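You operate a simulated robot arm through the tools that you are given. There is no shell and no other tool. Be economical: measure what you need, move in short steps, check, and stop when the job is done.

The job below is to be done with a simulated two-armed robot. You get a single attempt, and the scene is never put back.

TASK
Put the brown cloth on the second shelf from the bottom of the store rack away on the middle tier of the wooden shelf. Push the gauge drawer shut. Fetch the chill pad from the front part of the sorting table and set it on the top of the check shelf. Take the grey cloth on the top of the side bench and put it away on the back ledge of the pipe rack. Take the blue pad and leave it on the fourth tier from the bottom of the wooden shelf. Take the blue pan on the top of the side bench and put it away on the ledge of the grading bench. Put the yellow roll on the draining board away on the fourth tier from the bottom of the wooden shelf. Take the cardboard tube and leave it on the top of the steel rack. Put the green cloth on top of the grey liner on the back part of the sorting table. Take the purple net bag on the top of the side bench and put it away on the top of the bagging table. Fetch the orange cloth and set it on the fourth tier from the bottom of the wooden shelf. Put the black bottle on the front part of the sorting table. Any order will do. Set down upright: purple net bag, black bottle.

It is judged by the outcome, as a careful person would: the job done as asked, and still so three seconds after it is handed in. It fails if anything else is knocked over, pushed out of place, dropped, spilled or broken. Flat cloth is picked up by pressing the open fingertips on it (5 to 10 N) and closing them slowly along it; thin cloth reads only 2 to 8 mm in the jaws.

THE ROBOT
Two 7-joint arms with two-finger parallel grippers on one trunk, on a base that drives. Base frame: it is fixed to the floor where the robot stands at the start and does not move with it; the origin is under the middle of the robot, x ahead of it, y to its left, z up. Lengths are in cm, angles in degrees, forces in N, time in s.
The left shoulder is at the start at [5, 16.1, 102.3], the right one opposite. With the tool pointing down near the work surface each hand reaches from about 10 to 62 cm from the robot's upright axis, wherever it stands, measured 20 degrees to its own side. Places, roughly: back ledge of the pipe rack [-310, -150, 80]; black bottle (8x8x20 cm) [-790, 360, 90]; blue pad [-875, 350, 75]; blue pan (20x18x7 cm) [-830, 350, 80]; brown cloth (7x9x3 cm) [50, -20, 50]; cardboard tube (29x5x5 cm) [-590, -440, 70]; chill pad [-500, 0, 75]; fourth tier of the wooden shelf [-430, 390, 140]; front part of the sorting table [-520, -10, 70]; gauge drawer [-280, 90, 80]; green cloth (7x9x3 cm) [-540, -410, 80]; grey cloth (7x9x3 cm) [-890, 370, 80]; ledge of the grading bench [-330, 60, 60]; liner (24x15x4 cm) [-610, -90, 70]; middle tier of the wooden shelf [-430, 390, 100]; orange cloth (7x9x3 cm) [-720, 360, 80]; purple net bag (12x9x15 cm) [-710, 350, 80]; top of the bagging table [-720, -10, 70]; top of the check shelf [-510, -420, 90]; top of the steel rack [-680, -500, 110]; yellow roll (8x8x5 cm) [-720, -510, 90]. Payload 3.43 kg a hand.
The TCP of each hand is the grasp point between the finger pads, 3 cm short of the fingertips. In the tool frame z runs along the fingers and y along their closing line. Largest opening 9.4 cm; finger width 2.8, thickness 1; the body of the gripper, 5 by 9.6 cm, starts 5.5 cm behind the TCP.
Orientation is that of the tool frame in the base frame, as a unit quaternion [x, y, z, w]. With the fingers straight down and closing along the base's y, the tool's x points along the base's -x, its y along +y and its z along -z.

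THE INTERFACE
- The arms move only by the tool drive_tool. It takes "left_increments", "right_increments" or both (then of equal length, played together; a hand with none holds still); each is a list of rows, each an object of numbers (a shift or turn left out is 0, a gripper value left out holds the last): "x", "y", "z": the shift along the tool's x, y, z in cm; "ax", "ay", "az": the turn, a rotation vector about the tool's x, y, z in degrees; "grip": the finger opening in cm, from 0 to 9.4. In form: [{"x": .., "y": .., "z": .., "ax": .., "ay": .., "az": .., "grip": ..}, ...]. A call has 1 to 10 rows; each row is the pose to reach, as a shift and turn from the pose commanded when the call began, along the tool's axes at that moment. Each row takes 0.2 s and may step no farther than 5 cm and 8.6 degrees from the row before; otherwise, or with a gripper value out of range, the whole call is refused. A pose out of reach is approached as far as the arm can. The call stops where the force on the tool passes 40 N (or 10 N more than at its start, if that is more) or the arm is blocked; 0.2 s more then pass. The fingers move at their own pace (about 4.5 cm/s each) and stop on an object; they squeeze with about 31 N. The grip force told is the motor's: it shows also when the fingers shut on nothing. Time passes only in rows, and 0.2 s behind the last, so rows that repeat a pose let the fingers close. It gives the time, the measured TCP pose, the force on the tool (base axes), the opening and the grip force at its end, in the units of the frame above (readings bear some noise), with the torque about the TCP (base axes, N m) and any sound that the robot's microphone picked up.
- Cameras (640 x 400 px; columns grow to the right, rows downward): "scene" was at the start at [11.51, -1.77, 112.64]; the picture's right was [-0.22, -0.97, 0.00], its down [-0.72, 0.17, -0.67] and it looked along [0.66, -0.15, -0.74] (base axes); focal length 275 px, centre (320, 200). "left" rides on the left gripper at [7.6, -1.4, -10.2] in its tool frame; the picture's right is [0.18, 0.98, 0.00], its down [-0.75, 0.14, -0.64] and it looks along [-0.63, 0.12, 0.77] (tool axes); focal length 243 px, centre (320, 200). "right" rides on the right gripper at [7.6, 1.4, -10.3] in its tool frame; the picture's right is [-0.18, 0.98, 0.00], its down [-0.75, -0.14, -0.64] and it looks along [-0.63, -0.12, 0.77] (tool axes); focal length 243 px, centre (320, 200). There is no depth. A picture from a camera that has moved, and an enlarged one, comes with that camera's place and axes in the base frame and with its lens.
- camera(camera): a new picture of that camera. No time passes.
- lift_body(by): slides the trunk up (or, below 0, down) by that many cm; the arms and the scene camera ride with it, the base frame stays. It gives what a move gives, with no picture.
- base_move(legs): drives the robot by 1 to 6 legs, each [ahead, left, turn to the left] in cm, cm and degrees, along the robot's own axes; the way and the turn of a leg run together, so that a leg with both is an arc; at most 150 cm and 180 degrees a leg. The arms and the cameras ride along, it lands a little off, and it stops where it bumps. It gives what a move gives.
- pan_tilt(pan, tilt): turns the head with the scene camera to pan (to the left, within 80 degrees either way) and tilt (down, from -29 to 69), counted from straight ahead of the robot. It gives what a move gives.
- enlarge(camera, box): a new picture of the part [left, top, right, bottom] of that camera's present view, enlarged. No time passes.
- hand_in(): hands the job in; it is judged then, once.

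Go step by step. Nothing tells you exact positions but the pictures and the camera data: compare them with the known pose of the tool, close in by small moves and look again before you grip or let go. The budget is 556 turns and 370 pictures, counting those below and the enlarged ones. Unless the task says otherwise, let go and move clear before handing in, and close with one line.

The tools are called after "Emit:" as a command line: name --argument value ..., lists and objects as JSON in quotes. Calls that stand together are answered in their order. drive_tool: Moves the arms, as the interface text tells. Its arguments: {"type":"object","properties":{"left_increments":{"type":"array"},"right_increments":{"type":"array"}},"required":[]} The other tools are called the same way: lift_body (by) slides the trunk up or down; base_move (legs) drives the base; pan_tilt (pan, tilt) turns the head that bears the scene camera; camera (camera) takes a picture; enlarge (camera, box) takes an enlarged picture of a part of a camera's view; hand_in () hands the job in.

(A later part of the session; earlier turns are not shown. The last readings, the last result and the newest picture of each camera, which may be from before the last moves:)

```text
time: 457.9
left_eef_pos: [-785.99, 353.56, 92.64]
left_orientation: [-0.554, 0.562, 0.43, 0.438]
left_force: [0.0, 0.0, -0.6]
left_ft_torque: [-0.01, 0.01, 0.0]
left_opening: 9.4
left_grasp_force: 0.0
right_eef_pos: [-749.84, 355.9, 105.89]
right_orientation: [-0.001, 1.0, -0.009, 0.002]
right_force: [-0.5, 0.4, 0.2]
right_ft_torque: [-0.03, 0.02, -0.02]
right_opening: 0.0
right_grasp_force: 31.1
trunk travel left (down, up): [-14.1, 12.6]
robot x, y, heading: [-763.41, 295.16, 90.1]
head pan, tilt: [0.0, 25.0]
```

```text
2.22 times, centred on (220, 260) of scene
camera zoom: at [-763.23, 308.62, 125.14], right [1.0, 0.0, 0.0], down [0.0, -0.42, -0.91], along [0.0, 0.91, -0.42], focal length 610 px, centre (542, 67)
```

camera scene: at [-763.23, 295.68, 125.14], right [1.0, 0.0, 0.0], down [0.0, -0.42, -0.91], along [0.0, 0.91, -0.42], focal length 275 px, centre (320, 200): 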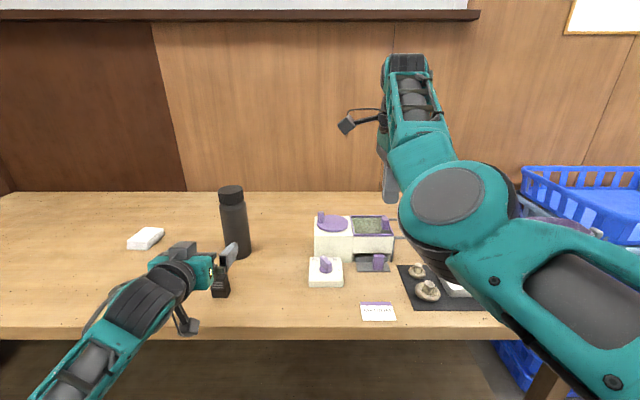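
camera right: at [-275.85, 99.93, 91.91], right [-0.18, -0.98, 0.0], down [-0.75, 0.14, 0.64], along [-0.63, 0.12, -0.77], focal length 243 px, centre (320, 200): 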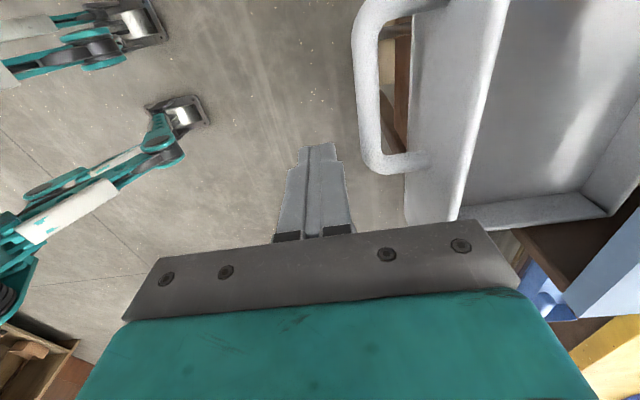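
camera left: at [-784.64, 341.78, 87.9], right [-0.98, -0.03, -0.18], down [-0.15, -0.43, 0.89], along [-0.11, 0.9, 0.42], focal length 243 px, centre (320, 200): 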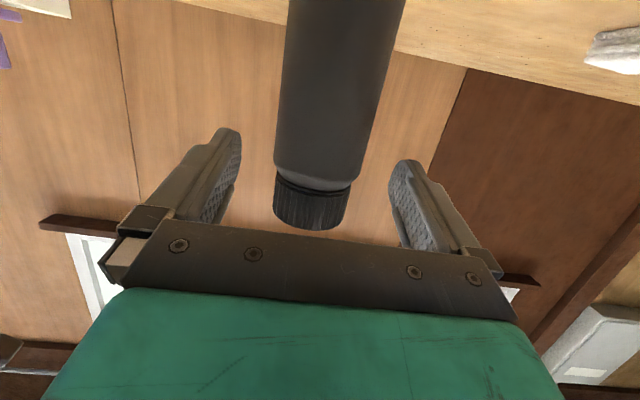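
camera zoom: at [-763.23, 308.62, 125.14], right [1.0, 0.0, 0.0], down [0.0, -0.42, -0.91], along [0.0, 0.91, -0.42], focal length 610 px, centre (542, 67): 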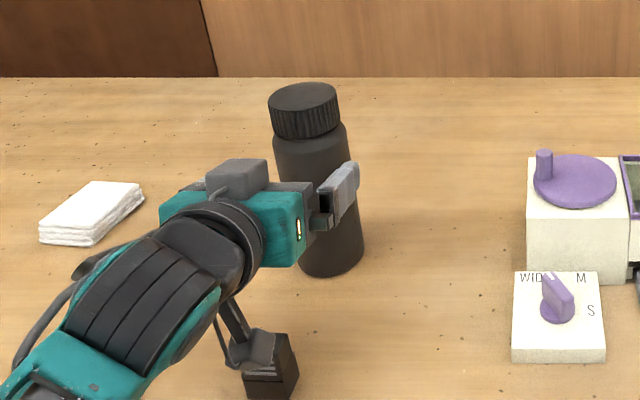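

Clearance over the black box is about 1 cm, so I'll raise the hand 0.5 cm and continue.

Emit:
drive_tool --left_increments '[{"x": -0.5, "z": -0.1}]'

Emit:
base_move --legs '[[7.5, 0, 0]]'

Emit:
camera --camera "left"

Emit:
enlarge --camera "scene" --box '[120, 170, 320, 350]'

```text
time: 458.3
left_eef_pos: [-785.93, 353.54, 93.23]
left_orientation: [-0.554, 0.562, 0.43, 0.439]
left_force: [0.2, -0.5, 0.0]
left_ft_torque: [-0.03, 0.02, 0.01]
left_opening: 9.41
left_grasp_force: 0.1
right_eef_pos: [-749.82, 355.77, 105.75]
right_orientation: [0.0, 1.0, -0.009, 0.002]
right_force: [0.5, 0.3, -0.3]
right_ft_torque: [0.02, -0.01, 0.0]
right_opening: 0.01
right_grasp_force: 31.1
trunk travel left (down, up): [-14.1, 12.6]
robot x, y, heading: [-762.72, 295.72, 89.9]
head pan, tilt: [0.0, 25.0]
```

```text
time: 459.3
left_eef_pos: [-785.98, 361.11, 93.23]
left_orientation: [-0.555, 0.561, 0.431, 0.438]
left_force: [0.1, -0.1, -0.8]
left_ft_torque: [0.01, -0.01, 0.03]
left_opening: 9.4
left_grasp_force: 0.0
right_eef_pos: [-749.83, 363.27, 105.7]
right_orientation: [-0.001, 1.0, -0.009, 0.001]
right_force: [0.6, -0.2, 0.6]
right_ft_torque: [0.03, -0.04, -0.01]
right_opening: 0.0
right_grasp_force: 31.6
trunk travel left (down, up): [-14.1, 12.6]
robot x, y, heading: [-763.01, 303.11, 90.2]
head pan, tilt: [0.0, 25.0]
```

```text
235 pictures are left
camera left: at [-784.65, 349.32, 88.41], right [-0.98, -0.03, -0.18], down [-0.15, -0.43, 0.89], along [-0.11, 0.9, 0.42], focal length 243 px, centre (320, 200)
```

left: 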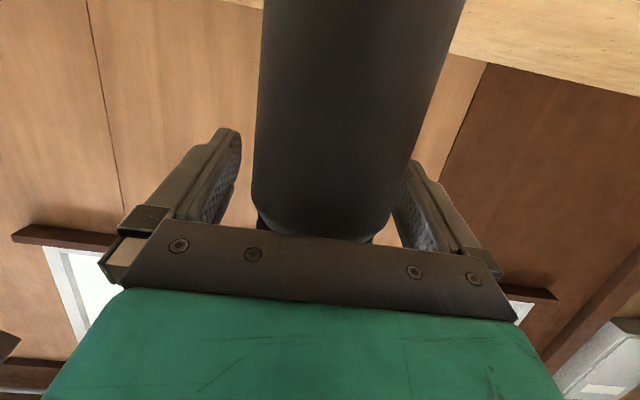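

```text
2.22 times, centred on (220, 260) of scene
camera zoom: at [-763.23, 316.15, 125.14], right [1.0, 0.0, 0.0], down [0.0, -0.42, -0.91], along [0.0, 0.91, -0.42], focal length 610 px, centre (542, 67)
```

zoom: 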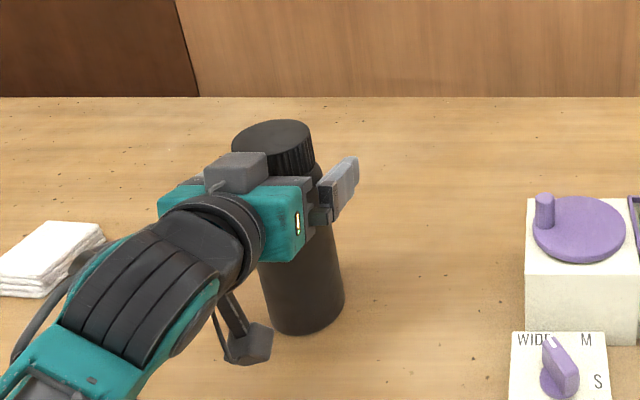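

The bottle is between the fingers, very slightly toward the far one. I'll shift 0.3 cm and close gently.

Emit:
drive_tool --left_increments '[{"y": 0.3}, {"y": 0.3, "grip": 8.8}, {"y": 0.3, "grip": 8.4}, {"y": 0.3, "grip": 8}, {"y": 0.3, "grip": 7.6}, {"y": 0.3, "grip": 7}, {"y": 0.3, "grip": 5}, {"y": 0.3, "grip": 5}]'

Emit:
camera --camera "left"

```text
time: 461.1
left_eef_pos: [-786.25, 361.07, 93.17]
left_orientation: [-0.556, 0.561, 0.43, 0.438]
left_force: [2.5, 0.1, 1.4]
left_ft_torque: [0.03, -0.21, 0.01]
left_opening: 7.34
left_grasp_force: 31.3
right_eef_pos: [-749.68, 363.26, 105.78]
right_orientation: [-0.001, 1.0, -0.009, 0.001]
right_force: [1.0, -0.5, 0.5]
right_ft_torque: [0.04, 0.0, -0.02]
right_opening: 0.0
right_grasp_force: 30.8
trunk travel left (down, up): [-14.1, 12.6]
robot x, y, heading: [-763.03, 303.01, 89.9]
head pan, tilt: [0.0, 25.0]
```

```text
233 pictures are left
camera left: at [-784.91, 349.28, 88.47], right [-0.98, -0.03, -0.18], down [-0.15, -0.44, 0.89], along [-0.11, 0.9, 0.42], focal length 243 px, centre (320, 200)
```

left: 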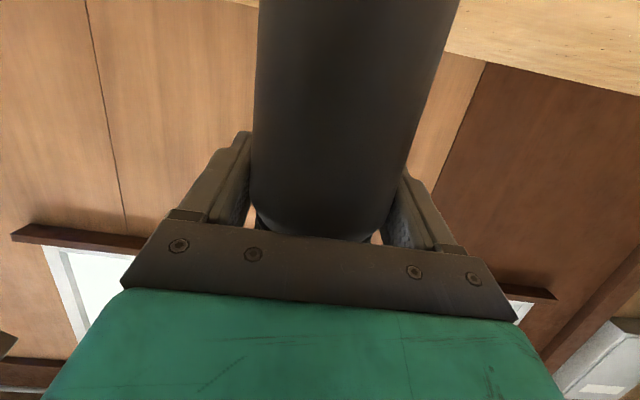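

Gripped at 7.3 cm. I'll lift with the trunk and back off.

Emit:
lift_body --by 8

Emit:
enlarge --camera "scene" --box '[120, 170, 320, 350]'

Emit:
base_move --legs '[[-35, 0, 0]]'

Emit:
camera --camera "scene"

```text
time: 462.3
left_eef_pos: [-786.25, 361.21, 101.19]
left_orientation: [-0.556, 0.561, 0.431, 0.437]
left_force: [0.0, 1.2, -5.7]
left_ft_torque: [0.06, 0.02, -0.01]
left_opening: 7.29
left_grasp_force: 30.9
right_eef_pos: [-749.74, 363.27, 113.75]
right_orientation: [-0.001, 1.0, -0.008, 0.001]
right_force: [0.7, -0.8, 0.3]
right_ft_torque: [0.01, 0.0, 0.02]
right_opening: 0.0
right_grasp_force: 30.9
trunk travel left (down, up): [-22.1, 4.6]
robot x, y, heading: [-762.8, 302.83, 89.8]
head pan, tilt: [0.0, 25.0]
```

```text
2.22 times, centred on (220, 260) of scene
camera zoom: at [-763.26, 316.17, 133.14], right [1.0, 0.0, 0.0], down [0.0, -0.42, -0.91], along [0.0, 0.91, -0.42], focal length 610 px, centre (542, 67)
```

zoom: 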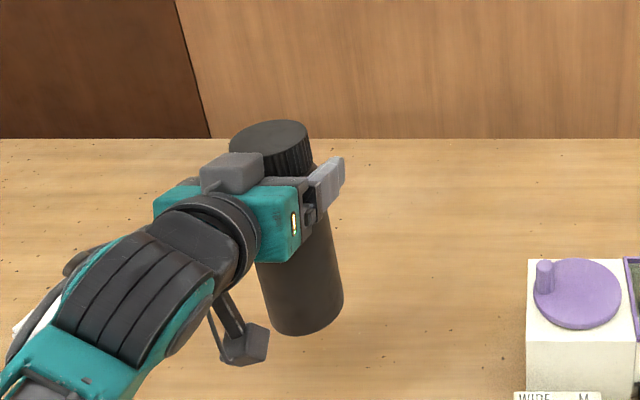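

```text
time: 464.6
left_eef_pos: [-786.2, 325.95, 101.24]
left_orientation: [-0.554, 0.562, 0.43, 0.439]
left_force: [0.0, -0.3, -5.8]
left_ft_torque: [0.07, -0.02, -0.03]
left_opening: 7.31
left_grasp_force: 30.5
right_eef_pos: [-749.73, 328.04, 113.7]
right_orientation: [0.0, 1.0, -0.008, 0.002]
right_force: [0.5, -0.3, -0.1]
right_ft_torque: [-0.02, 0.0, -0.01]
right_opening: 0.0
right_grasp_force: 31.0
trunk travel left (down, up): [-22.1, 4.6]
robot x, y, heading: [-762.98, 267.46, 89.9]
head pan, tilt: [0.0, 25.0]
```

```text
231 pictures are left
camera scene: at [-763.26, 280.89, 133.15], right [1.0, 0.0, 0.0], down [0.0, -0.42, -0.91], along [0.0, 0.91, -0.42], focal length 275 px, centre (320, 200)
```

scene: 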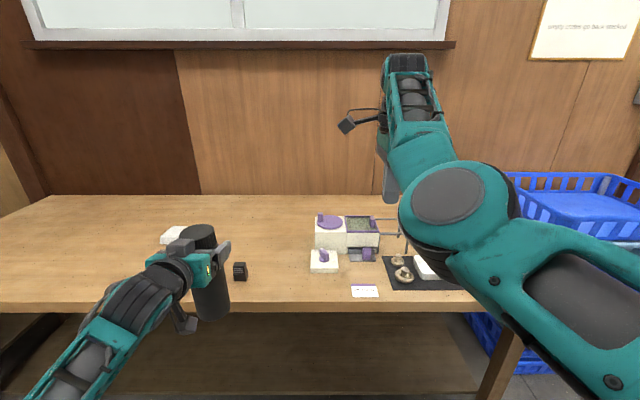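

The bottle is held securely. I'll draw that hand back and up, then strafe right to the purple net bag.

Emit:
drive_tool --left_increments '[{"x": -1, "z": -4}, {"x": -2, "z": -8}, {"x": -3, "z": -12}, {"x": -4.2, "z": -16}, {"x": -5.3, "z": -19.9}]'

Emit:
base_move --legs '[[0, -28, 0.1]]'

Emit:
pan_tilt --pan -10 --tilt 30

Emit:
camera --camera "scene"

Emit:
camera --camera "right"

```text
time: 465.8
left_eef_pos: [-786.76, 312.85, 109.82]
left_orientation: [-0.555, 0.562, 0.43, 0.438]
left_force: [0.0, 0.1, -5.9]
left_ft_torque: [0.02, -0.03, -0.02]
left_opening: 7.34
left_grasp_force: 30.2
left hand out of reach, approached as far as the arm can: row 4, 5
right_eef_pos: [-749.77, 328.05, 113.75]
right_orientation: [-0.001, 1.0, -0.008, 0.002]
right_force: [-0.4, -0.1, 0.0]
right_ft_torque: [0.01, 0.02, 0.0]
right_opening: 0.05
right_grasp_force: 30.4
trunk travel left (down, up): [-22.1, 4.6]
robot x, y, heading: [-763.15, 267.59, 89.9]
head pan, tilt: [0.0, 25.0]
```

```text
time: 467.7
left_eef_pos: [-759.02, 312.9, 109.84]
left_orientation: [-0.556, 0.56, 0.431, 0.437]
left_force: [0.0, 0.2, -6.5]
left_ft_torque: [0.06, 0.0, 0.02]
left_opening: 7.3
left_grasp_force: 30.7
right_eef_pos: [-721.86, 328.11, 113.68]
right_orientation: [-0.001, 1.0, -0.009, 0.002]
right_force: [0.6, 0.0, -0.5]
right_ft_torque: [0.03, 0.03, 0.02]
right_opening: 0.01
right_grasp_force: 30.8
trunk travel left (down, up): [-22.1, 4.6]
robot x, y, heading: [-735.28, 267.4, 90.0]
head pan, tilt: [0.0, 25.0]
```

```text
time: 468.4
left_eef_pos: [-758.9, 312.87, 109.83]
left_orientation: [-0.555, 0.562, 0.429, 0.438]
left_force: [-0.3, 0.0, -5.9]
left_ft_torque: [0.04, 0.0, 0.03]
left_opening: 7.35
left_grasp_force: 30.9
right_eef_pos: [-722.0, 328.09, 113.74]
right_orientation: [-0.001, 1.0, -0.008, 0.001]
right_force: [-0.6, 0.0, 0.1]
right_ft_torque: [-0.02, -0.01, -0.03]
right_opening: 0.01
right_grasp_force: 31.5
trunk travel left (down, up): [-22.1, 4.6]
robot x, y, heading: [-735.21, 267.29, 89.8]
head pan, tilt: [-10.0, 30.0]
```

```text
230 pictures are left
camera scene: at [-733.86, 280.61, 132.35], right [0.98, -0.17, 0.0], down [-0.09, -0.49, -0.87], along [0.15, 0.85, -0.5], focal length 275 px, centre (320, 200)
```

scene: 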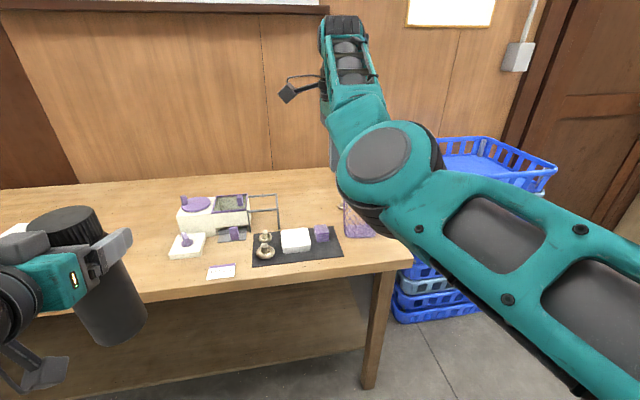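

```text
229 pictures are left
camera right: at [-729.72, 329.67, 123.88], right [0.18, 0.98, -0.02], down [0.75, -0.13, 0.65], along [0.63, -0.13, -0.76], focal length 243 px, centre (320, 200)
```

right: 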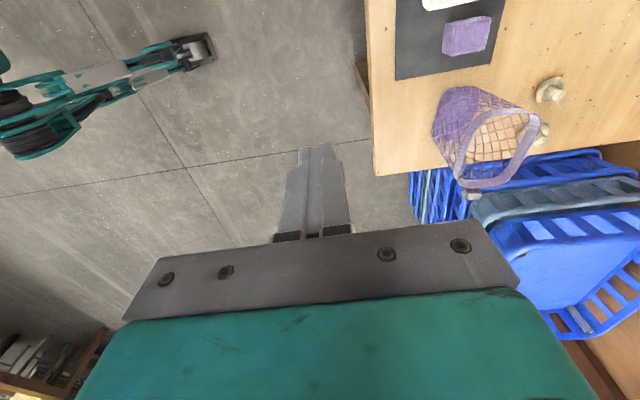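

The bag's rim is at x≈-715..-703, y≈346.5..355, z≈93. I'll bring the right hand over the front rim and check.

Emit:
base_move --legs '[[0, -13, 0], [18.6, 0, 0]]'

Emit:
drive_tool --right_increments '[{"z": 4, "grip": 2}, {"z": 8, "grip": 4}, {"z": 12, "grip": 5.2}, {"z": 13, "grip": 5.2}]'

Emit:
camera --camera "right"

Emit:
camera --camera "scene"

```text
time: 470.9
left_eef_pos: [-745.98, 331.69, 109.69]
left_orientation: [-0.555, 0.562, 0.43, 0.437]
left_force: [0.8, 0.1, -6.2]
left_ft_torque: [0.03, 0.03, -0.02]
left_opening: 7.32
left_grasp_force: 31.5
right_eef_pos: [-709.01, 346.7, 113.67]
right_orientation: [-0.001, 1.0, -0.009, 0.002]
right_force: [0.4, -0.1, -0.6]
right_ft_torque: [-0.04, -0.02, 0.02]
right_opening: 0.0
right_grasp_force: 30.9
trunk travel left (down, up): [-22.1, 4.6]
robot x, y, heading: [-722.39, 286.27, 90.1]
head pan, tilt: [-10.0, 30.0]
```

```text
time: 471.9
left_eef_pos: [-746.0, 331.57, 109.81]
left_orientation: [-0.554, 0.561, 0.43, 0.439]
left_force: [0.1, 0.9, -5.6]
left_ft_torque: [0.04, 0.01, 0.0]
left_opening: 7.33
left_grasp_force: 31.1
right_eef_pos: [-708.88, 346.51, 100.73]
right_orientation: [-0.001, 1.0, -0.008, 0.002]
right_force: [0.0, 0.4, 0.0]
right_ft_torque: [0.0, 0.0, 0.05]
right_opening: 5.19
right_grasp_force: 0.1
trunk travel left (down, up): [-22.1, 4.6]
robot x, y, heading: [-722.31, 286.13, 90.0]
head pan, tilt: [-10.0, 30.0]
```

```text
228 pictures are left
camera right: at [-716.55, 348.09, 110.87], right [0.18, 0.98, -0.02], down [0.75, -0.13, 0.65], along [0.63, -0.13, -0.76], focal length 243 px, centre (320, 200)
```

right: 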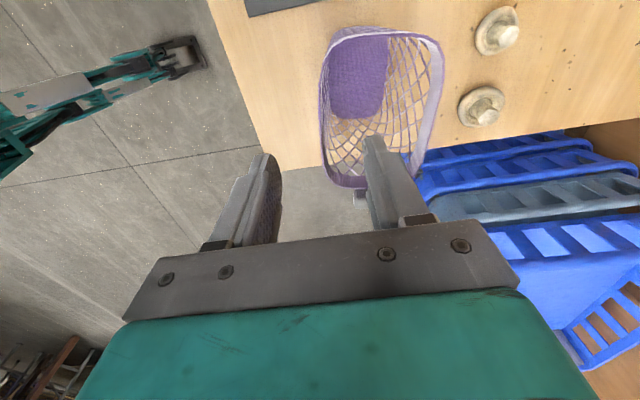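

```text
227 pictures are left
camera scene: at [-720.86, 299.26, 132.35], right [0.98, -0.17, 0.0], down [-0.09, -0.49, -0.87], along [0.15, 0.85, -0.5], focal length 275 px, centre (320, 200)
```

scene: 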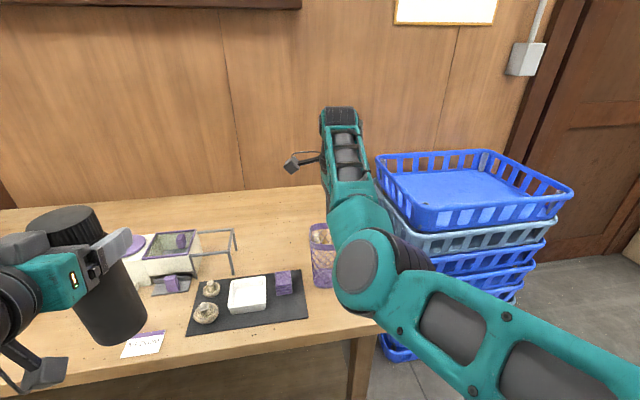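

The front rim lies between the fingers. I'll lower and pinch it.

Emit:
drive_tool --right_increments '[{"y": 0.4, "z": 4}, {"y": 0.4, "z": 8.2}, {"y": 0.4, "z": 8.2, "grip": 4}, {"y": 0.4, "z": 8.2, "grip": 3}, {"y": 0.4, "z": 8.2, "grip": 2}, {"y": 0.4, "z": 8.2, "grip": 1}, {"y": 0.4, "z": 8.2, "grip": 0}, {"y": 0.4, "z": 8.2, "grip": 0}]'

Emit:
camera --camera "right"

Emit:
enlarge --camera "scene" --box '[260, 180, 420, 320]'

```text
time: 473.7
left_eef_pos: [-745.94, 331.62, 109.75]
left_orientation: [-0.555, 0.563, 0.429, 0.438]
left_force: [1.1, 0.5, -4.8]
left_ft_torque: [0.0, -0.01, -0.03]
left_opening: 7.33
left_grasp_force: 30.7
right_eef_pos: [-708.84, 346.71, 92.76]
right_orientation: [-0.001, 1.0, -0.008, 0.002]
right_force: [0.0, 0.8, 0.3]
right_ft_torque: [0.15, -0.06, 0.06]
right_opening: 0.76
right_grasp_force: 30.9
trunk travel left (down, up): [-22.1, 4.6]
robot x, y, heading: [-722.21, 286.17, 90.0]
head pan, tilt: [-10.0, 30.0]
```

```text
226 pictures are left
camera right: at [-716.49, 348.37, 102.75], right [0.18, 0.98, -0.02], down [0.75, -0.13, 0.65], along [0.63, -0.13, -0.76], focal length 243 px, centre (320, 200)
```

right: 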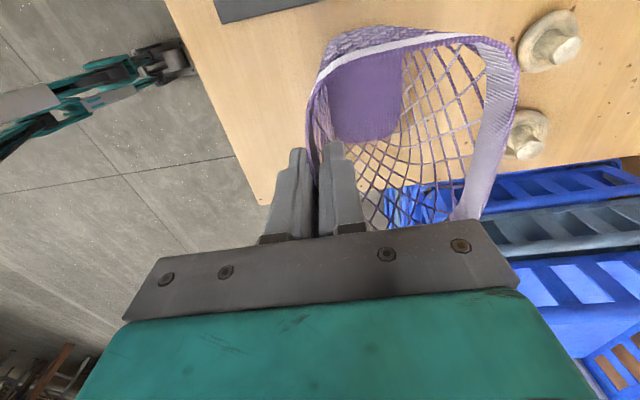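

```text
2.86 times, centred on (340, 250) of scene
camera zoom: at [-720.86, 299.26, 132.35], right [0.98, -0.17, 0.0], down [-0.09, -0.49, -0.87], along [0.15, 0.85, -0.5], focal length 784 px, centre (263, 57)
```

zoom: 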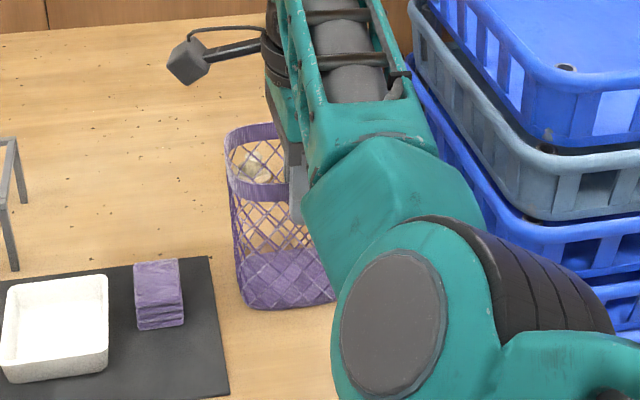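

Pinched at 0.8 cm on the rim. I'll lift it and check that it hangs upright.

Emit:
drive_tool --right_increments '[{"z": -1}, {"z": -3}, {"z": -6}, {"z": -10}, {"z": -14}]'

Emit:
camera --camera "right"

Emit:
base_move --legs '[[-45, 0, 0]]'

Emit:
camera --camera "scene"

```text
time: 474.9
left_eef_pos: [-746.11, 331.49, 109.81]
left_orientation: [-0.555, 0.562, 0.43, 0.438]
left_force: [0.1, 0.2, -5.6]
left_ft_torque: [0.01, -0.04, -0.01]
left_opening: 7.31
left_grasp_force: 30.6
right_eef_pos: [-708.79, 346.93, 106.67]
right_orientation: [-0.001, 1.0, -0.009, 0.001]
right_force: [-0.1, -0.5, -0.4]
right_ft_torque: [-0.02, 0.01, -0.02]
right_opening: 0.76
right_grasp_force: 30.8
trunk travel left (down, up): [-22.1, 4.6]
robot x, y, heading: [-721.89, 286.17, 90.1]
head pan, tilt: [-10.0, 30.0]
```

```text
224 pictures are left
camera right: at [-716.59, 348.5, 116.77], right [0.18, 0.98, -0.02], down [0.75, -0.13, 0.65], along [0.63, -0.13, -0.76], focal length 243 px, centre (320, 200)
```

right: 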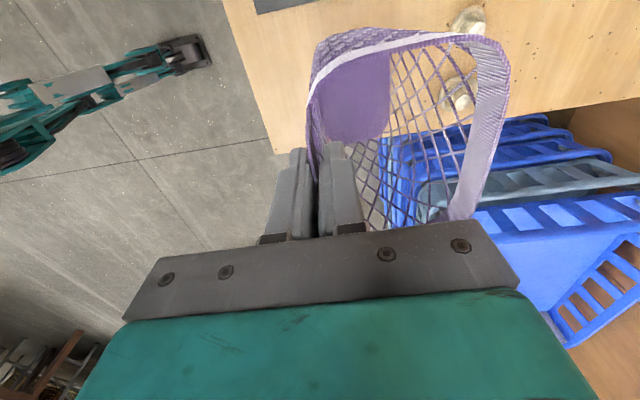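

```text
time: 477.6
left_eef_pos: [-745.9, 286.92, 109.79]
left_orientation: [-0.555, 0.562, 0.43, 0.438]
left_force: [-0.6, 0.0, -5.5]
left_ft_torque: [-0.01, 0.04, 0.01]
left_opening: 7.32
left_grasp_force: 31.3
right_eef_pos: [-708.75, 302.18, 106.63]
right_orientation: [-0.001, 1.0, -0.008, 0.001]
right_force: [0.9, 0.6, -0.8]
right_ft_torque: [-0.01, 0.02, -0.01]
right_opening: 0.73
right_grasp_force: 31.0
trunk travel left (down, up): [-22.1, 4.6]
robot x, y, heading: [-722.16, 241.76, 89.9]
head pan, tilt: [-10.0, 30.0]
```

```text
223 pictures are left
camera scene: at [-720.89, 254.56, 132.36], right [0.98, -0.17, 0.0], down [-0.09, -0.49, -0.87], along [0.15, 0.85, -0.5], focal length 275 px, centre (320, 200)
```

scene: 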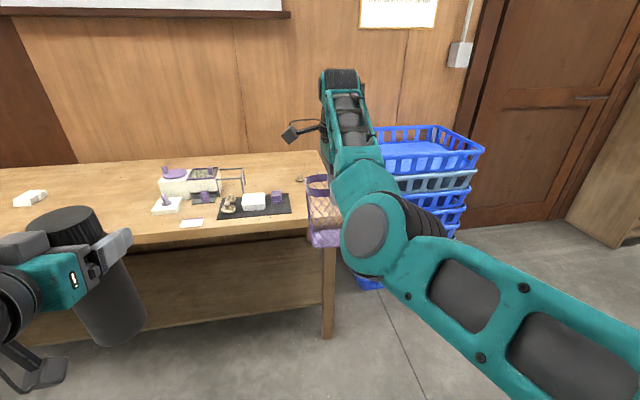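

The bag hangs upright. I'll turn round to face the bagging table and look.

Emit:
base_move --legs '[[-20, 0, 0], [0, 0, 180]]'

Emit:
pan_tilt --pan 0 --tilt 15

Emit:
camera --camera "scene"

Emit:
pan_tilt --pan 45 --tilt 15

Emit:
camera --camera "scene"

```text
time: 486.6
left_eef_pos: [-697.64, 176.98, 109.74]
left_orientation: [0.556, 0.56, -0.434, 0.434]
left_force: [0.7, -0.2, -5.2]
left_ft_torque: [-0.01, -0.02, -0.02]
left_opening: 7.31
left_grasp_force: 31.0
right_eef_pos: [-734.32, 160.8, 106.59]
right_orientation: [1.0, 0.011, -0.002, -0.008]
right_force: [0.2, 0.3, -0.5]
right_ft_torque: [0.01, 0.02, -0.02]
right_opening: 0.76
right_grasp_force: 31.3
trunk travel left (down, up): [-22.1, 4.6]
robot x, y, heading: [-722.48, 221.8, -88.9]
head pan, tilt: [-10.0, 30.0]
```

```text
time: 487.3
left_eef_pos: [-697.65, 176.88, 109.72]
left_orientation: [0.556, 0.561, -0.433, 0.434]
left_force: [0.9, 0.5, -6.1]
left_ft_torque: [-0.01, 0.0, 0.01]
left_opening: 7.32
left_grasp_force: 31.2
right_eef_pos: [-734.44, 160.92, 106.54]
right_orientation: [1.0, 0.01, -0.002, -0.009]
right_force: [0.3, 0.2, -1.0]
right_ft_torque: [0.04, 0.0, 0.03]
right_opening: 0.77
right_grasp_force: 31.0
trunk travel left (down, up): [-22.1, 4.6]
robot x, y, heading: [-722.1, 221.59, -89.0]
head pan, tilt: [0.0, 15.0]
```

```text
222 pictures are left
camera scene: at [-722.19, 208.33, 134.76], right [-1.0, -0.02, 0.0], down [-0.01, 0.26, -0.97], along [0.02, -0.97, -0.26], focal length 275 px, centre (320, 200)
```

scene: 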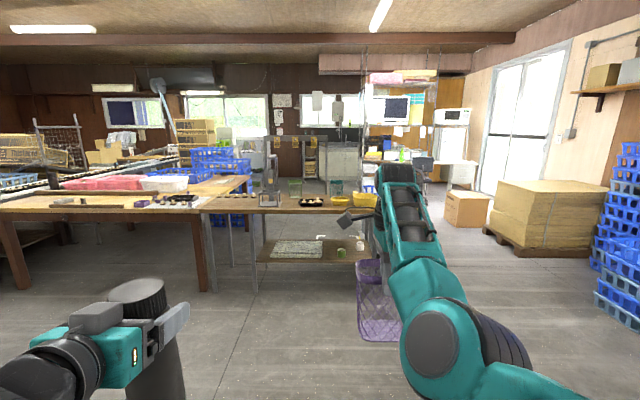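

```text
time: 488.4
left_eef_pos: [-697.59, 176.93, 109.74]
left_orientation: [0.556, 0.561, -0.432, 0.434]
left_force: [0.5, -0.1, -6.9]
left_ft_torque: [0.0, -0.02, 0.04]
left_opening: 7.32
left_grasp_force: 30.6
right_eef_pos: [-734.4, 160.89, 106.53]
right_orientation: [1.0, 0.011, -0.001, -0.009]
right_force: [1.3, -0.3, -0.4]
right_ft_torque: [0.02, 0.03, 0.0]
right_opening: 0.75
right_grasp_force: 31.4
trunk travel left (down, up): [-22.1, 4.6]
robot x, y, heading: [-722.38, 221.81, -88.8]
head pan, tilt: [45.0, 15.0]
```

```text
221 pictures are left
camera scene: at [-715.64, 211.19, 134.77], right [-0.69, -0.72, 0.0], down [-0.19, 0.18, -0.97], along [0.7, -0.67, -0.26], focal length 275 px, centre (320, 200)
```

scene: 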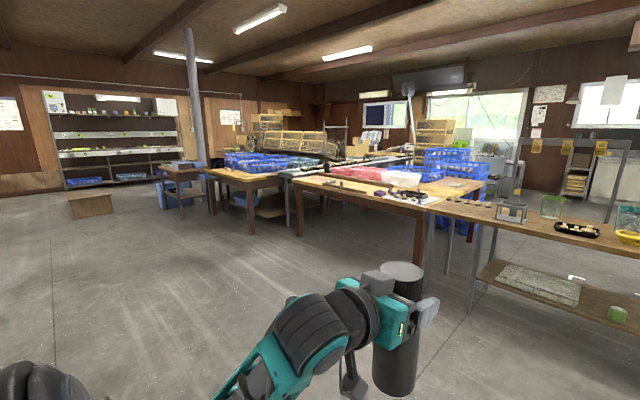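

Emit:
pan_tilt --pan 10 --tilt 15

Emit:
enlarge --camera "scene" --box '[260, 140, 460, 280]'

Emit:
enlarge --camera "scene" --box '[0, 140, 300, 300]'

```text
time: 489.5
left_eef_pos: [-697.54, 176.95, 109.73]
left_orientation: [0.556, 0.561, -0.433, 0.434]
left_force: [-0.8, -1.0, -6.0]
left_ft_torque: [-0.02, 0.0, -0.01]
left_opening: 7.34
left_grasp_force: 30.9
right_eef_pos: [-734.45, 160.86, 106.65]
right_orientation: [1.0, 0.01, -0.002, -0.008]
right_force: [0.0, 0.0, -0.1]
right_ft_torque: [0.02, 0.0, 0.01]
right_opening: 0.77
right_grasp_force: 30.7
trunk travel left (down, up): [-22.1, 4.6]
robot x, y, heading: [-721.94, 221.51, -88.9]
head pan, tilt: [10.0, 15.0]
```

```text
2.86 times, centred on (360, 210) of scene
camera zoom: at [-720.55, 208.51, 134.77], right [-0.98, -0.19, 0.0], down [-0.05, 0.25, -0.97], along [0.19, -0.95, -0.26], focal length 784 px, centre (206, 171)
```

zoom: 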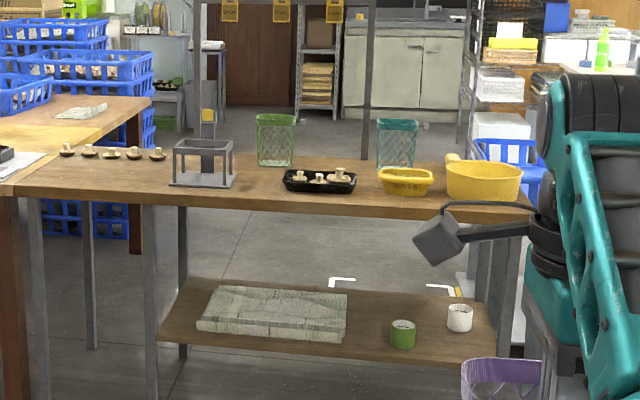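

```text
2.13 times, centred on (150, 220) of scene
camera zoom: at [-720.55, 208.51, 134.77], right [-0.98, -0.19, 0.0], down [-0.05, 0.25, -0.97], along [0.19, -0.95, -0.26], focal length 586 px, centre (683, 157)
```

zoom: 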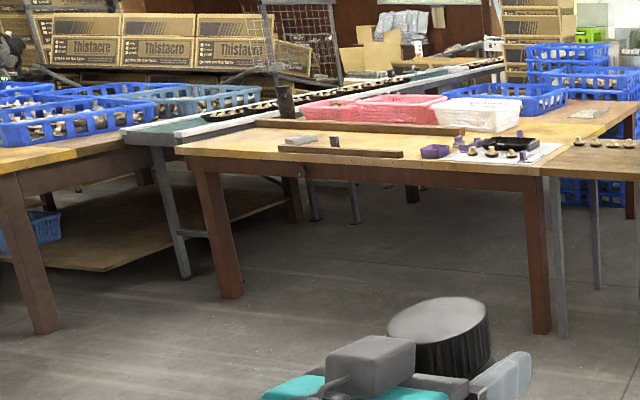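

The bagging table spans x≈-767..-622, y≈-55..-2 (z≈70); it is free around x≈-648 in front of a row of mushrooms. I'll drive there with the purple bag.

Emit:
base_move --legs '[[0, 86, -1.1], [140, 0, 0]]'

Emit:
pan_tilt --pan -5 --tilt 40

Emit:
camera --camera "scene"

Emit:
camera --camera "right"

```text
time: 500.5
left_eef_pos: [-613.76, 38.14, 109.75]
left_orientation: [0.563, 0.554, -0.438, 0.429]
left_force: [-0.1, -1.1, -5.4]
left_ft_torque: [0.01, 0.0, -0.01]
left_opening: 7.3
left_grasp_force: 31.4
right_eef_pos: [-650.92, 22.86, 106.59]
right_orientation: [1.0, -0.002, -0.002, -0.009]
right_force: [-0.4, -1.0, -1.2]
right_ft_torque: [0.03, -0.02, 0.03]
right_opening: 0.77
right_grasp_force: 31.2
trunk travel left (down, up): [-22.1, 4.6]
robot x, y, heading: [-637.46, 83.3, -90.1]
head pan, tilt: [10.0, 15.0]
```

```text
time: 501.4
left_eef_pos: [-613.66, 38.04, 109.79]
left_orientation: [0.562, 0.555, -0.438, 0.429]
left_force: [0.2, -0.5, -5.9]
left_ft_torque: [0.0, 0.0, 0.01]
left_opening: 7.33
left_grasp_force: 30.7
right_eef_pos: [-651.02, 22.89, 106.64]
right_orientation: [1.0, -0.001, -0.001, -0.009]
right_force: [-0.8, 0.0, -0.5]
right_ft_torque: [0.06, 0.0, 0.01]
right_opening: 0.74
right_grasp_force: 31.0
trunk travel left (down, up): [-22.1, 4.6]
robot x, y, heading: [-637.46, 83.05, -90.4]
head pan, tilt: [-5.0, 40.0]
```

```text
218 pictures are left
camera scene: at [-638.28, 70.9, 130.82], right [-1.0, 0.09, 0.0], down [0.06, 0.64, -0.77], along [-0.07, -0.76, -0.64], focal length 275 px, centre (320, 200)
```

scene: 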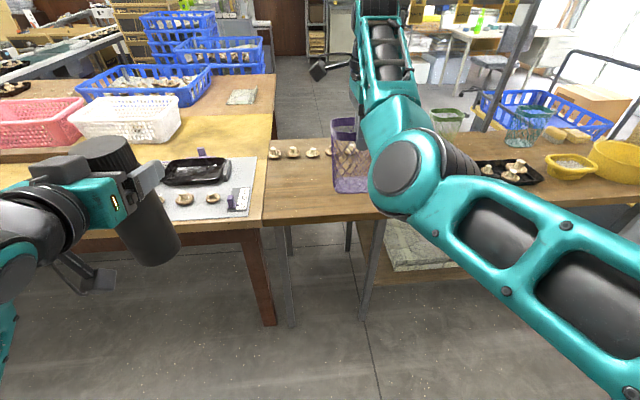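

```text
217 pictures are left
camera right: at [-643.31, 21.24, 116.7], right [-0.19, -0.98, -0.02], down [-0.75, 0.13, 0.65], along [-0.63, 0.13, -0.76], focal length 243 px, centre (320, 200)
```

right: 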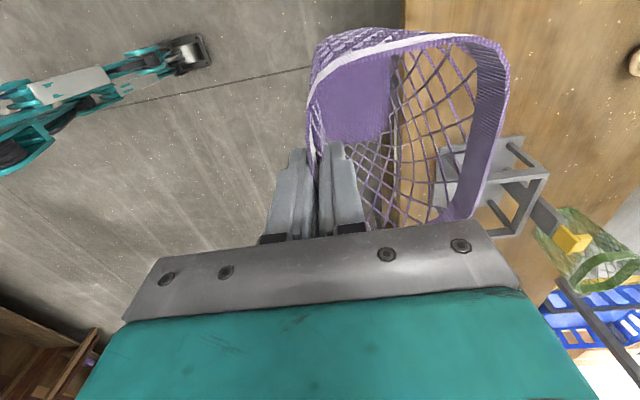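

Two views agree that the bagging table's top is at z≈75 with its front at y≈13.5. I'll go forward 19 cm and lower the bag.

Emit:
base_move --legs '[[19, 0, 0]]'

Emit:
drive_tool --right_increments '[{"z": 4}, {"z": 8}, {"z": 12}, {"z": 14}]'

Emit:
camera --camera "scene"

Emit:
camera --camera "right"

```text
time: 503.0
left_eef_pos: [-613.8, 19.12, 109.58]
left_orientation: [0.563, 0.554, -0.438, 0.428]
left_force: [-1.3, 0.0, -6.7]
left_ft_torque: [-0.01, 0.02, 0.0]
left_opening: 7.33
left_grasp_force: 31.1
right_eef_pos: [-651.01, 3.8, 106.6]
right_orientation: [1.0, -0.002, -0.003, -0.009]
right_force: [-0.9, -1.2, -1.2]
right_ft_torque: [0.02, 0.0, -0.01]
right_opening: 0.77
right_grasp_force: 30.9
trunk travel left (down, up): [-22.1, 4.6]
robot x, y, heading: [-637.5, 64.41, -90.5]
head pan, tilt: [-5.0, 40.0]
```

```text
time: 504.0
left_eef_pos: [-613.71, 19.08, 109.64]
left_orientation: [0.563, 0.555, -0.438, 0.429]
left_force: [0.5, 0.5, -6.3]
left_ft_torque: [0.01, -0.02, 0.01]
left_opening: 7.29
left_grasp_force: 30.9
right_eef_pos: [-650.88, 3.99, 92.47]
right_orientation: [1.0, -0.001, -0.002, -0.009]
right_force: [0.0, 0.4, -1.0]
right_ft_torque: [0.0, -0.04, 0.01]
right_opening: 0.78
right_grasp_force: 30.8
trunk travel left (down, up): [-22.1, 4.6]
robot x, y, heading: [-637.47, 64.26, -90.3]
head pan, tilt: [-5.0, 40.0]
```

```text
216 pictures are left
camera scene: at [-638.38, 51.93, 130.82], right [-1.0, 0.09, 0.0], down [0.06, 0.64, -0.77], along [-0.07, -0.76, -0.64], focal length 275 px, centre (320, 200)
```

scene: 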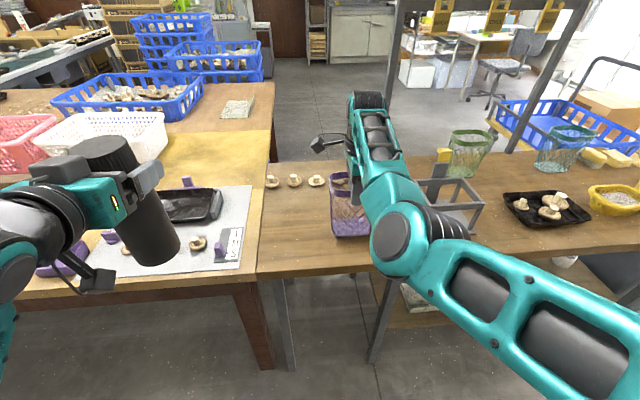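

```text
215 pictures are left
camera right: at [-643.35, 2.47, 102.59], right [-0.19, -0.98, -0.02], down [-0.75, 0.13, 0.65], along [-0.63, 0.13, -0.76], focal length 243 px, centre (320, 200)
```

right: 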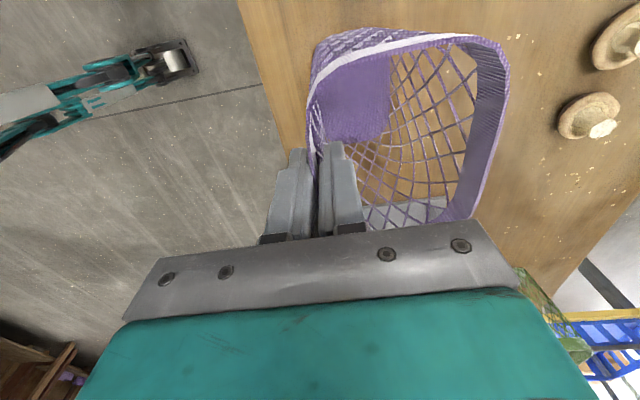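

Emit:
drive_tool --right_increments '[{"z": 0.8}, {"z": 1.5}, {"z": 2}]'

Emit:
enlarge --camera "scene" --box '[260, 140, 460, 280]'

```text
time: 504.8
left_eef_pos: [-613.86, 19.19, 109.78]
left_orientation: [0.564, 0.554, -0.439, 0.428]
left_force: [-0.3, 0.4, -6.0]
left_ft_torque: [-0.02, 0.04, -0.03]
left_opening: 7.32
left_grasp_force: 31.1
right_eef_pos: [-651.01, 4.23, 90.57]
right_orientation: [1.0, -0.001, -0.002, -0.008]
right_force: [-0.5, 1.2, -0.7]
right_ft_torque: [0.03, -0.04, 0.03]
right_opening: 0.78
right_grasp_force: 30.7
trunk travel left (down, up): [-22.1, 4.6]
robot x, y, heading: [-637.25, 64.59, -90.2]
head pan, tilt: [-5.0, 40.0]
```

```text
2.86 times, centred on (360, 210) of scene
camera zoom: at [-638.38, 51.94, 130.81], right [-1.0, 0.09, 0.0], down [0.06, 0.64, -0.77], along [-0.07, -0.76, -0.64], focal length 784 px, centre (206, 171)
```

zoom: 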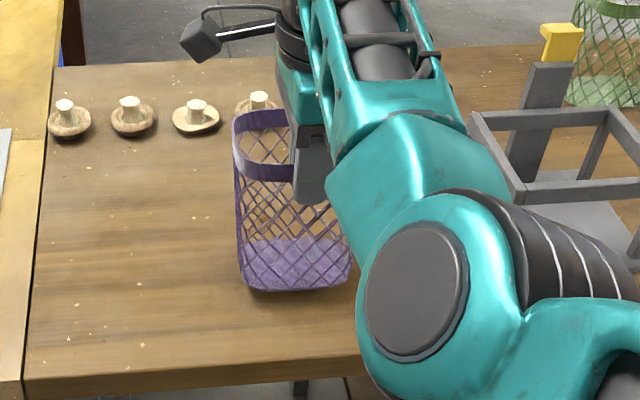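

Emit:
drive_tool --right_increments '[{"z": 0.4}, {"z": 0.8}, {"z": 1.1}]'

Emit:
enlarge --camera "scene" --box '[260, 140, 460, 280]'

Emit:
camera --camera "right"

```text
time: 505.6
left_eef_pos: [-613.83, 19.19, 109.73]
left_orientation: [0.563, 0.554, -0.438, 0.428]
left_force: [0.4, 0.1, -5.2]
left_ft_torque: [-0.03, 0.03, 0.01]
left_opening: 7.34
left_grasp_force: 30.7
right_eef_pos: [-651.07, 4.17, 89.46]
right_orientation: [1.0, -0.001, -0.002, -0.009]
right_force: [-0.1, -0.8, 0.4]
right_ft_torque: [0.03, 0.03, 0.0]
right_opening: 0.75
right_grasp_force: 31.0
trunk travel left (down, up): [-22.1, 4.6]
robot x, y, heading: [-637.42, 64.74, -90.1]
head pan, tilt: [-5.0, 40.0]
```

```text
2.86 times, centred on (360, 210) of scene
camera zoom: at [-638.37, 51.94, 130.81], right [-1.0, 0.09, 0.0], down [0.06, 0.64, -0.77], along [-0.07, -0.76, -0.64], focal length 784 px, centre (206, 171)
```

zoom: 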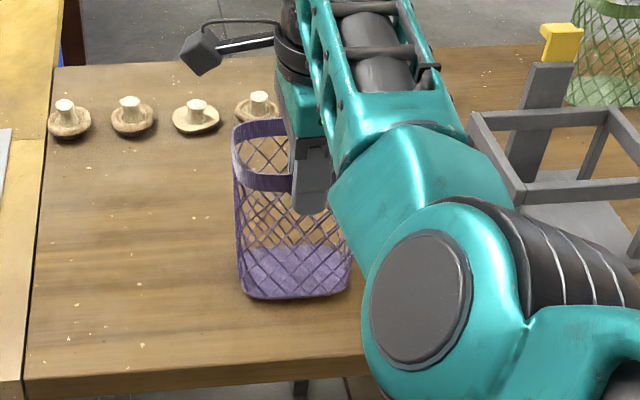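

```text
212 pictures are left
camera right: at [-643.42, 2.57, 99.61], right [-0.19, -0.98, -0.02], down [-0.75, 0.13, 0.65], along [-0.63, 0.13, -0.76], focal length 243 px, centre (320, 200)
```

right: 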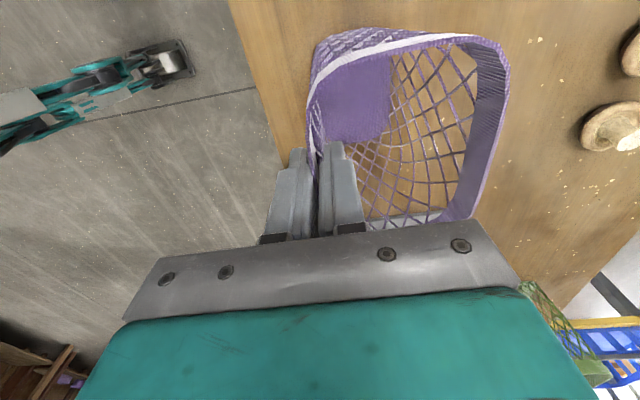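

Emit:
drive_tool --right_increments '[{"z": 0.3}, {"z": 0.6}]'

Emit:
drive_tool --right_increments '[{"z": 0.3}, {"z": 0.6}]'

Emit:
enlarge --camera "scene" --box '[260, 140, 460, 280]'

```text
time: 506.2
left_eef_pos: [-613.83, 19.27, 109.83]
left_orientation: [0.562, 0.555, -0.438, 0.429]
left_force: [-0.3, -0.2, -7.0]
left_ft_torque: [-0.02, -0.02, 0.03]
left_opening: 7.31
left_grasp_force: 31.1
right_eef_pos: [-651.06, 4.35, 89.03]
right_orientation: [1.0, -0.001, -0.002, -0.007]
right_force: [1.2, 2.5, 7.6]
right_ft_torque: [-0.02, 0.24, -0.12]
right_opening: 0.75
right_grasp_force: 30.9
trunk travel left (down, up): [-22.1, 4.6]
robot x, y, heading: [-637.53, 64.45, -90.3]
head pan, tilt: [-5.0, 40.0]
```

```text
time: 506.8
left_eef_pos: [-613.66, 19.38, 109.9]
left_orientation: [0.562, 0.554, -0.439, 0.429]
left_force: [0.2, 0.1, -5.3]
left_ft_torque: [-0.03, -0.01, 0.01]
left_opening: 7.32
left_grasp_force: 30.9
right_eef_pos: [-651.02, 4.38, 88.89]
right_orientation: [1.0, -0.001, -0.002, -0.004]
right_force: [0.6, 15.2, 32.7]
right_ft_torque: [-0.04, 0.12, -0.06]
right_opening: 0.77
right_grasp_force: 30.8
trunk travel left (down, up): [-22.1, 4.6]
robot x, y, heading: [-637.31, 64.26, -90.1]
head pan, tilt: [-5.0, 40.0]
```

```text
2.86 times, centred on (360, 210) of scene
camera zoom: at [-638.29, 52.43, 130.92], right [-1.0, 0.09, 0.0], down [0.06, 0.64, -0.77], along [-0.07, -0.77, -0.64], focal length 784 px, centre (206, 171)
```

zoom: 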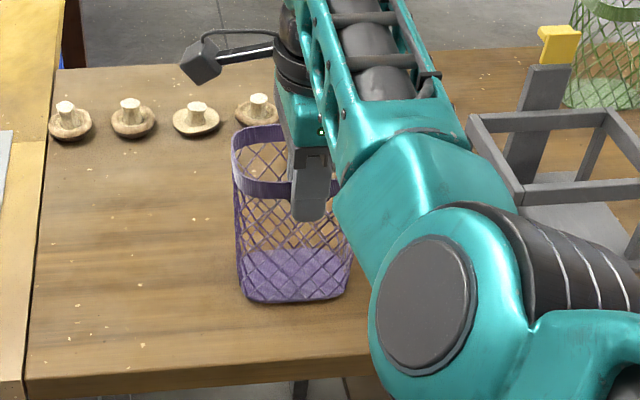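

It touches (table z≈74.2). I'll relieve the load, open the fingers, and rise.

Emit:
drive_tool --right_increments '[{"z": -0.6}, {"z": -0.6}, {"z": -0.6, "grip": 1.5}, {"z": -0.6, "grip": 2.5}, {"z": -0.6, "grip": 3.2}, {"z": -0.6, "grip": 3.2}]'

Emit:
camera --camera "right"

```text
time: 508.2
left_eef_pos: [-613.87, 19.06, 109.82]
left_orientation: [0.563, 0.554, -0.439, 0.428]
left_force: [-0.3, 0.4, -6.0]
left_ft_torque: [-0.04, 0.0, 0.01]
left_opening: 7.33
left_grasp_force: 30.7
right_eef_pos: [-651.04, 4.17, 88.87]
right_orientation: [1.0, -0.001, -0.002, -0.009]
right_force: [1.1, -0.3, 0.4]
right_ft_torque: [0.01, 0.02, -0.01]
right_opening: 3.19
right_grasp_force: 0.1
trunk travel left (down, up): [-22.1, 4.6]
robot x, y, heading: [-637.07, 64.64, -90.3]
head pan, tilt: [-5.0, 40.0]
```

```text
210 pictures are left
camera right: at [-643.44, 2.58, 99.02], right [-0.19, -0.98, -0.02], down [-0.75, 0.13, 0.65], along [-0.63, 0.13, -0.76], focal length 243 px, centre (320, 200)
```

right: 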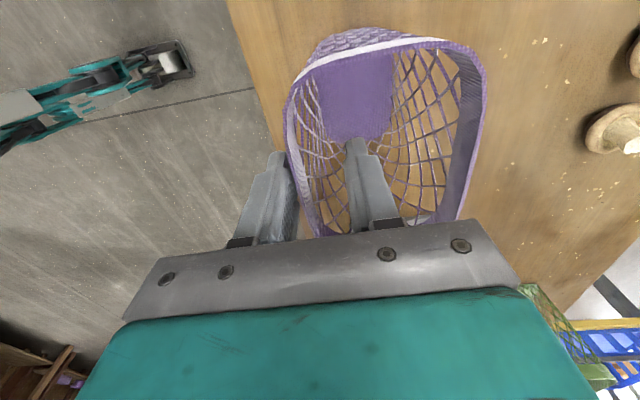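

Emit:
drive_tool --right_increments '[{"y": -0.5}, {"y": -0.5, "z": -1.5}, {"y": -0.5, "z": -4}, {"y": -0.5, "z": -8}, {"y": -0.5, "z": -12}]'

Emit:
enlarge --camera "scene" --box '[240, 120, 480, 280]'

```text
time: 509.4
left_eef_pos: [-613.83, 19.05, 109.79]
left_orientation: [0.563, 0.554, -0.438, 0.429]
left_force: [0.7, -0.3, -6.4]
left_ft_torque: [-0.01, 0.01, -0.02]
left_opening: 7.31
left_grasp_force: 31.5
right_eef_pos: [-651.04, 4.55, 100.87]
right_orientation: [1.0, 0.0, -0.001, -0.009]
right_force: [0.1, -0.3, 0.5]
right_ft_torque: [0.01, -0.02, 0.0]
right_opening: 3.2
right_grasp_force: 0.1
trunk travel left (down, up): [-22.1, 4.6]
robot x, y, heading: [-637.57, 64.32, -90.5]
head pan, tilt: [-5.0, 40.0]
```

```text
2.50 times, centred on (360, 200) of scene
camera zoom: at [-638.37, 51.97, 130.81], right [-1.0, 0.09, 0.0], down [0.06, 0.64, -0.77], along [-0.07, -0.76, -0.64], focal length 686 px, centre (220, 200)
```

zoom: 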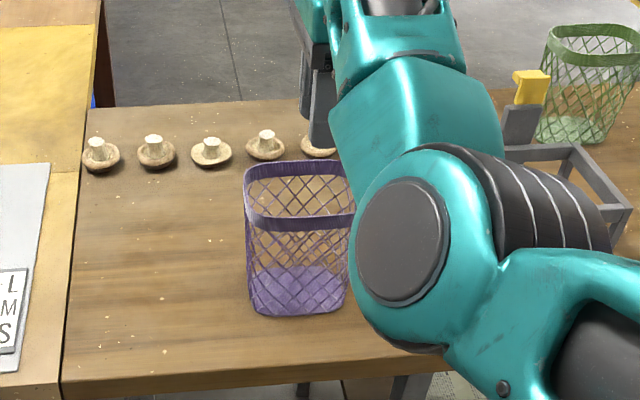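

The bag stands upright on the bagging table. Now I'll back off and go along to the sorting table with the bottle.

Emit:
base_move --legs '[[-35, 0, 0.3], [0, 95, 0]]'

Emit:
pan_tilt --pan 0 --tilt 35

Emit:
camera --camera "scene"

```text
time: 516.2
left_eef_pos: [-519.08, 54.12, 109.68]
left_orientation: [0.562, 0.555, -0.437, 0.429]
left_force: [-0.3, 0.0, -5.1]
left_ft_torque: [-0.06, -0.02, 0.03]
left_opening: 7.32
left_grasp_force: 30.6
right_eef_pos: [-556.55, 39.31, 100.83]
right_orientation: [1.0, -0.001, -0.001, -0.009]
right_force: [-0.4, -0.2, 0.0]
right_ft_torque: [-0.01, -0.01, -0.02]
right_opening: 3.19
right_grasp_force: 0.0
trunk travel left (down, up): [-22.1, 4.6]
robot x, y, heading: [-542.62, 99.34, -90.1]
head pan, tilt: [-5.0, 40.0]
```

```text
time: 516.9
left_eef_pos: [-519.21, 54.14, 109.68]
left_orientation: [0.564, 0.555, -0.438, 0.428]
left_force: [1.1, 0.4, -6.3]
left_ft_torque: [0.0, 0.0, -0.03]
left_opening: 7.31
left_grasp_force: 31.1
right_eef_pos: [-556.35, 39.41, 100.84]
right_orientation: [1.0, -0.001, -0.001, -0.008]
right_force: [-0.6, -0.2, 0.3]
right_ft_torque: [0.0, -0.03, 0.03]
right_opening: 3.19
right_grasp_force: 0.1
trunk travel left (down, up): [-22.1, 4.6]
robot x, y, heading: [-543.14, 99.33, -90.3]
head pan, tilt: [0.0, 35.0]
```

```text
208 pictures are left
camera scene: at [-543.05, 86.59, 131.57], right [-1.0, 0.0, 0.0], down [0.0, 0.57, -0.82], along [0.0, -0.82, -0.57], focal length 275 px, centre (320, 200)
```

scene: 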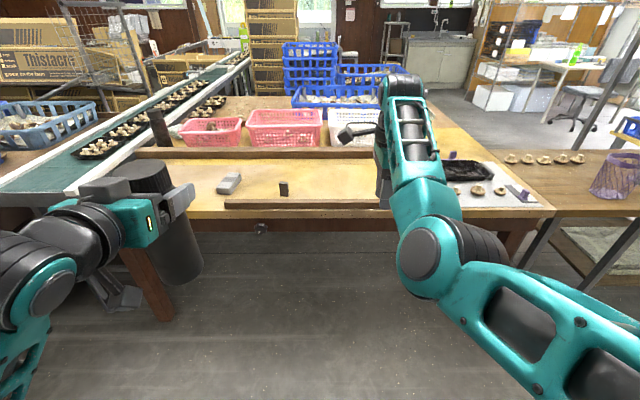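

Emit:
enlarge --camera "scene" --box '[180, 80, 500, 240]'

```text
2.00 times, centred on (340, 160) of scene
camera zoom: at [-543.05, 86.59, 131.57], right [-1.0, 0.0, 0.0], down [0.0, 0.57, -0.82], along [0.0, -0.82, -0.57], focal length 549 px, centre (280, 280)
```

zoom: 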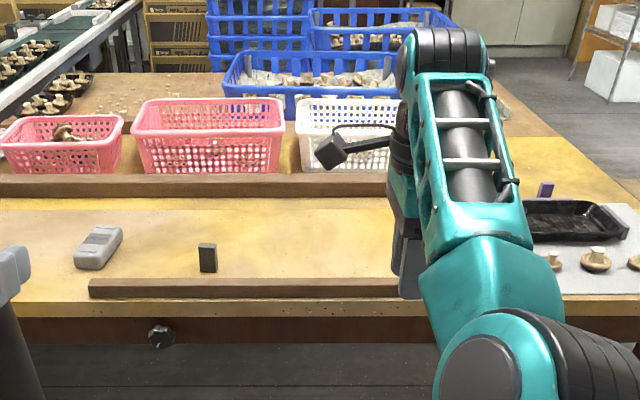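

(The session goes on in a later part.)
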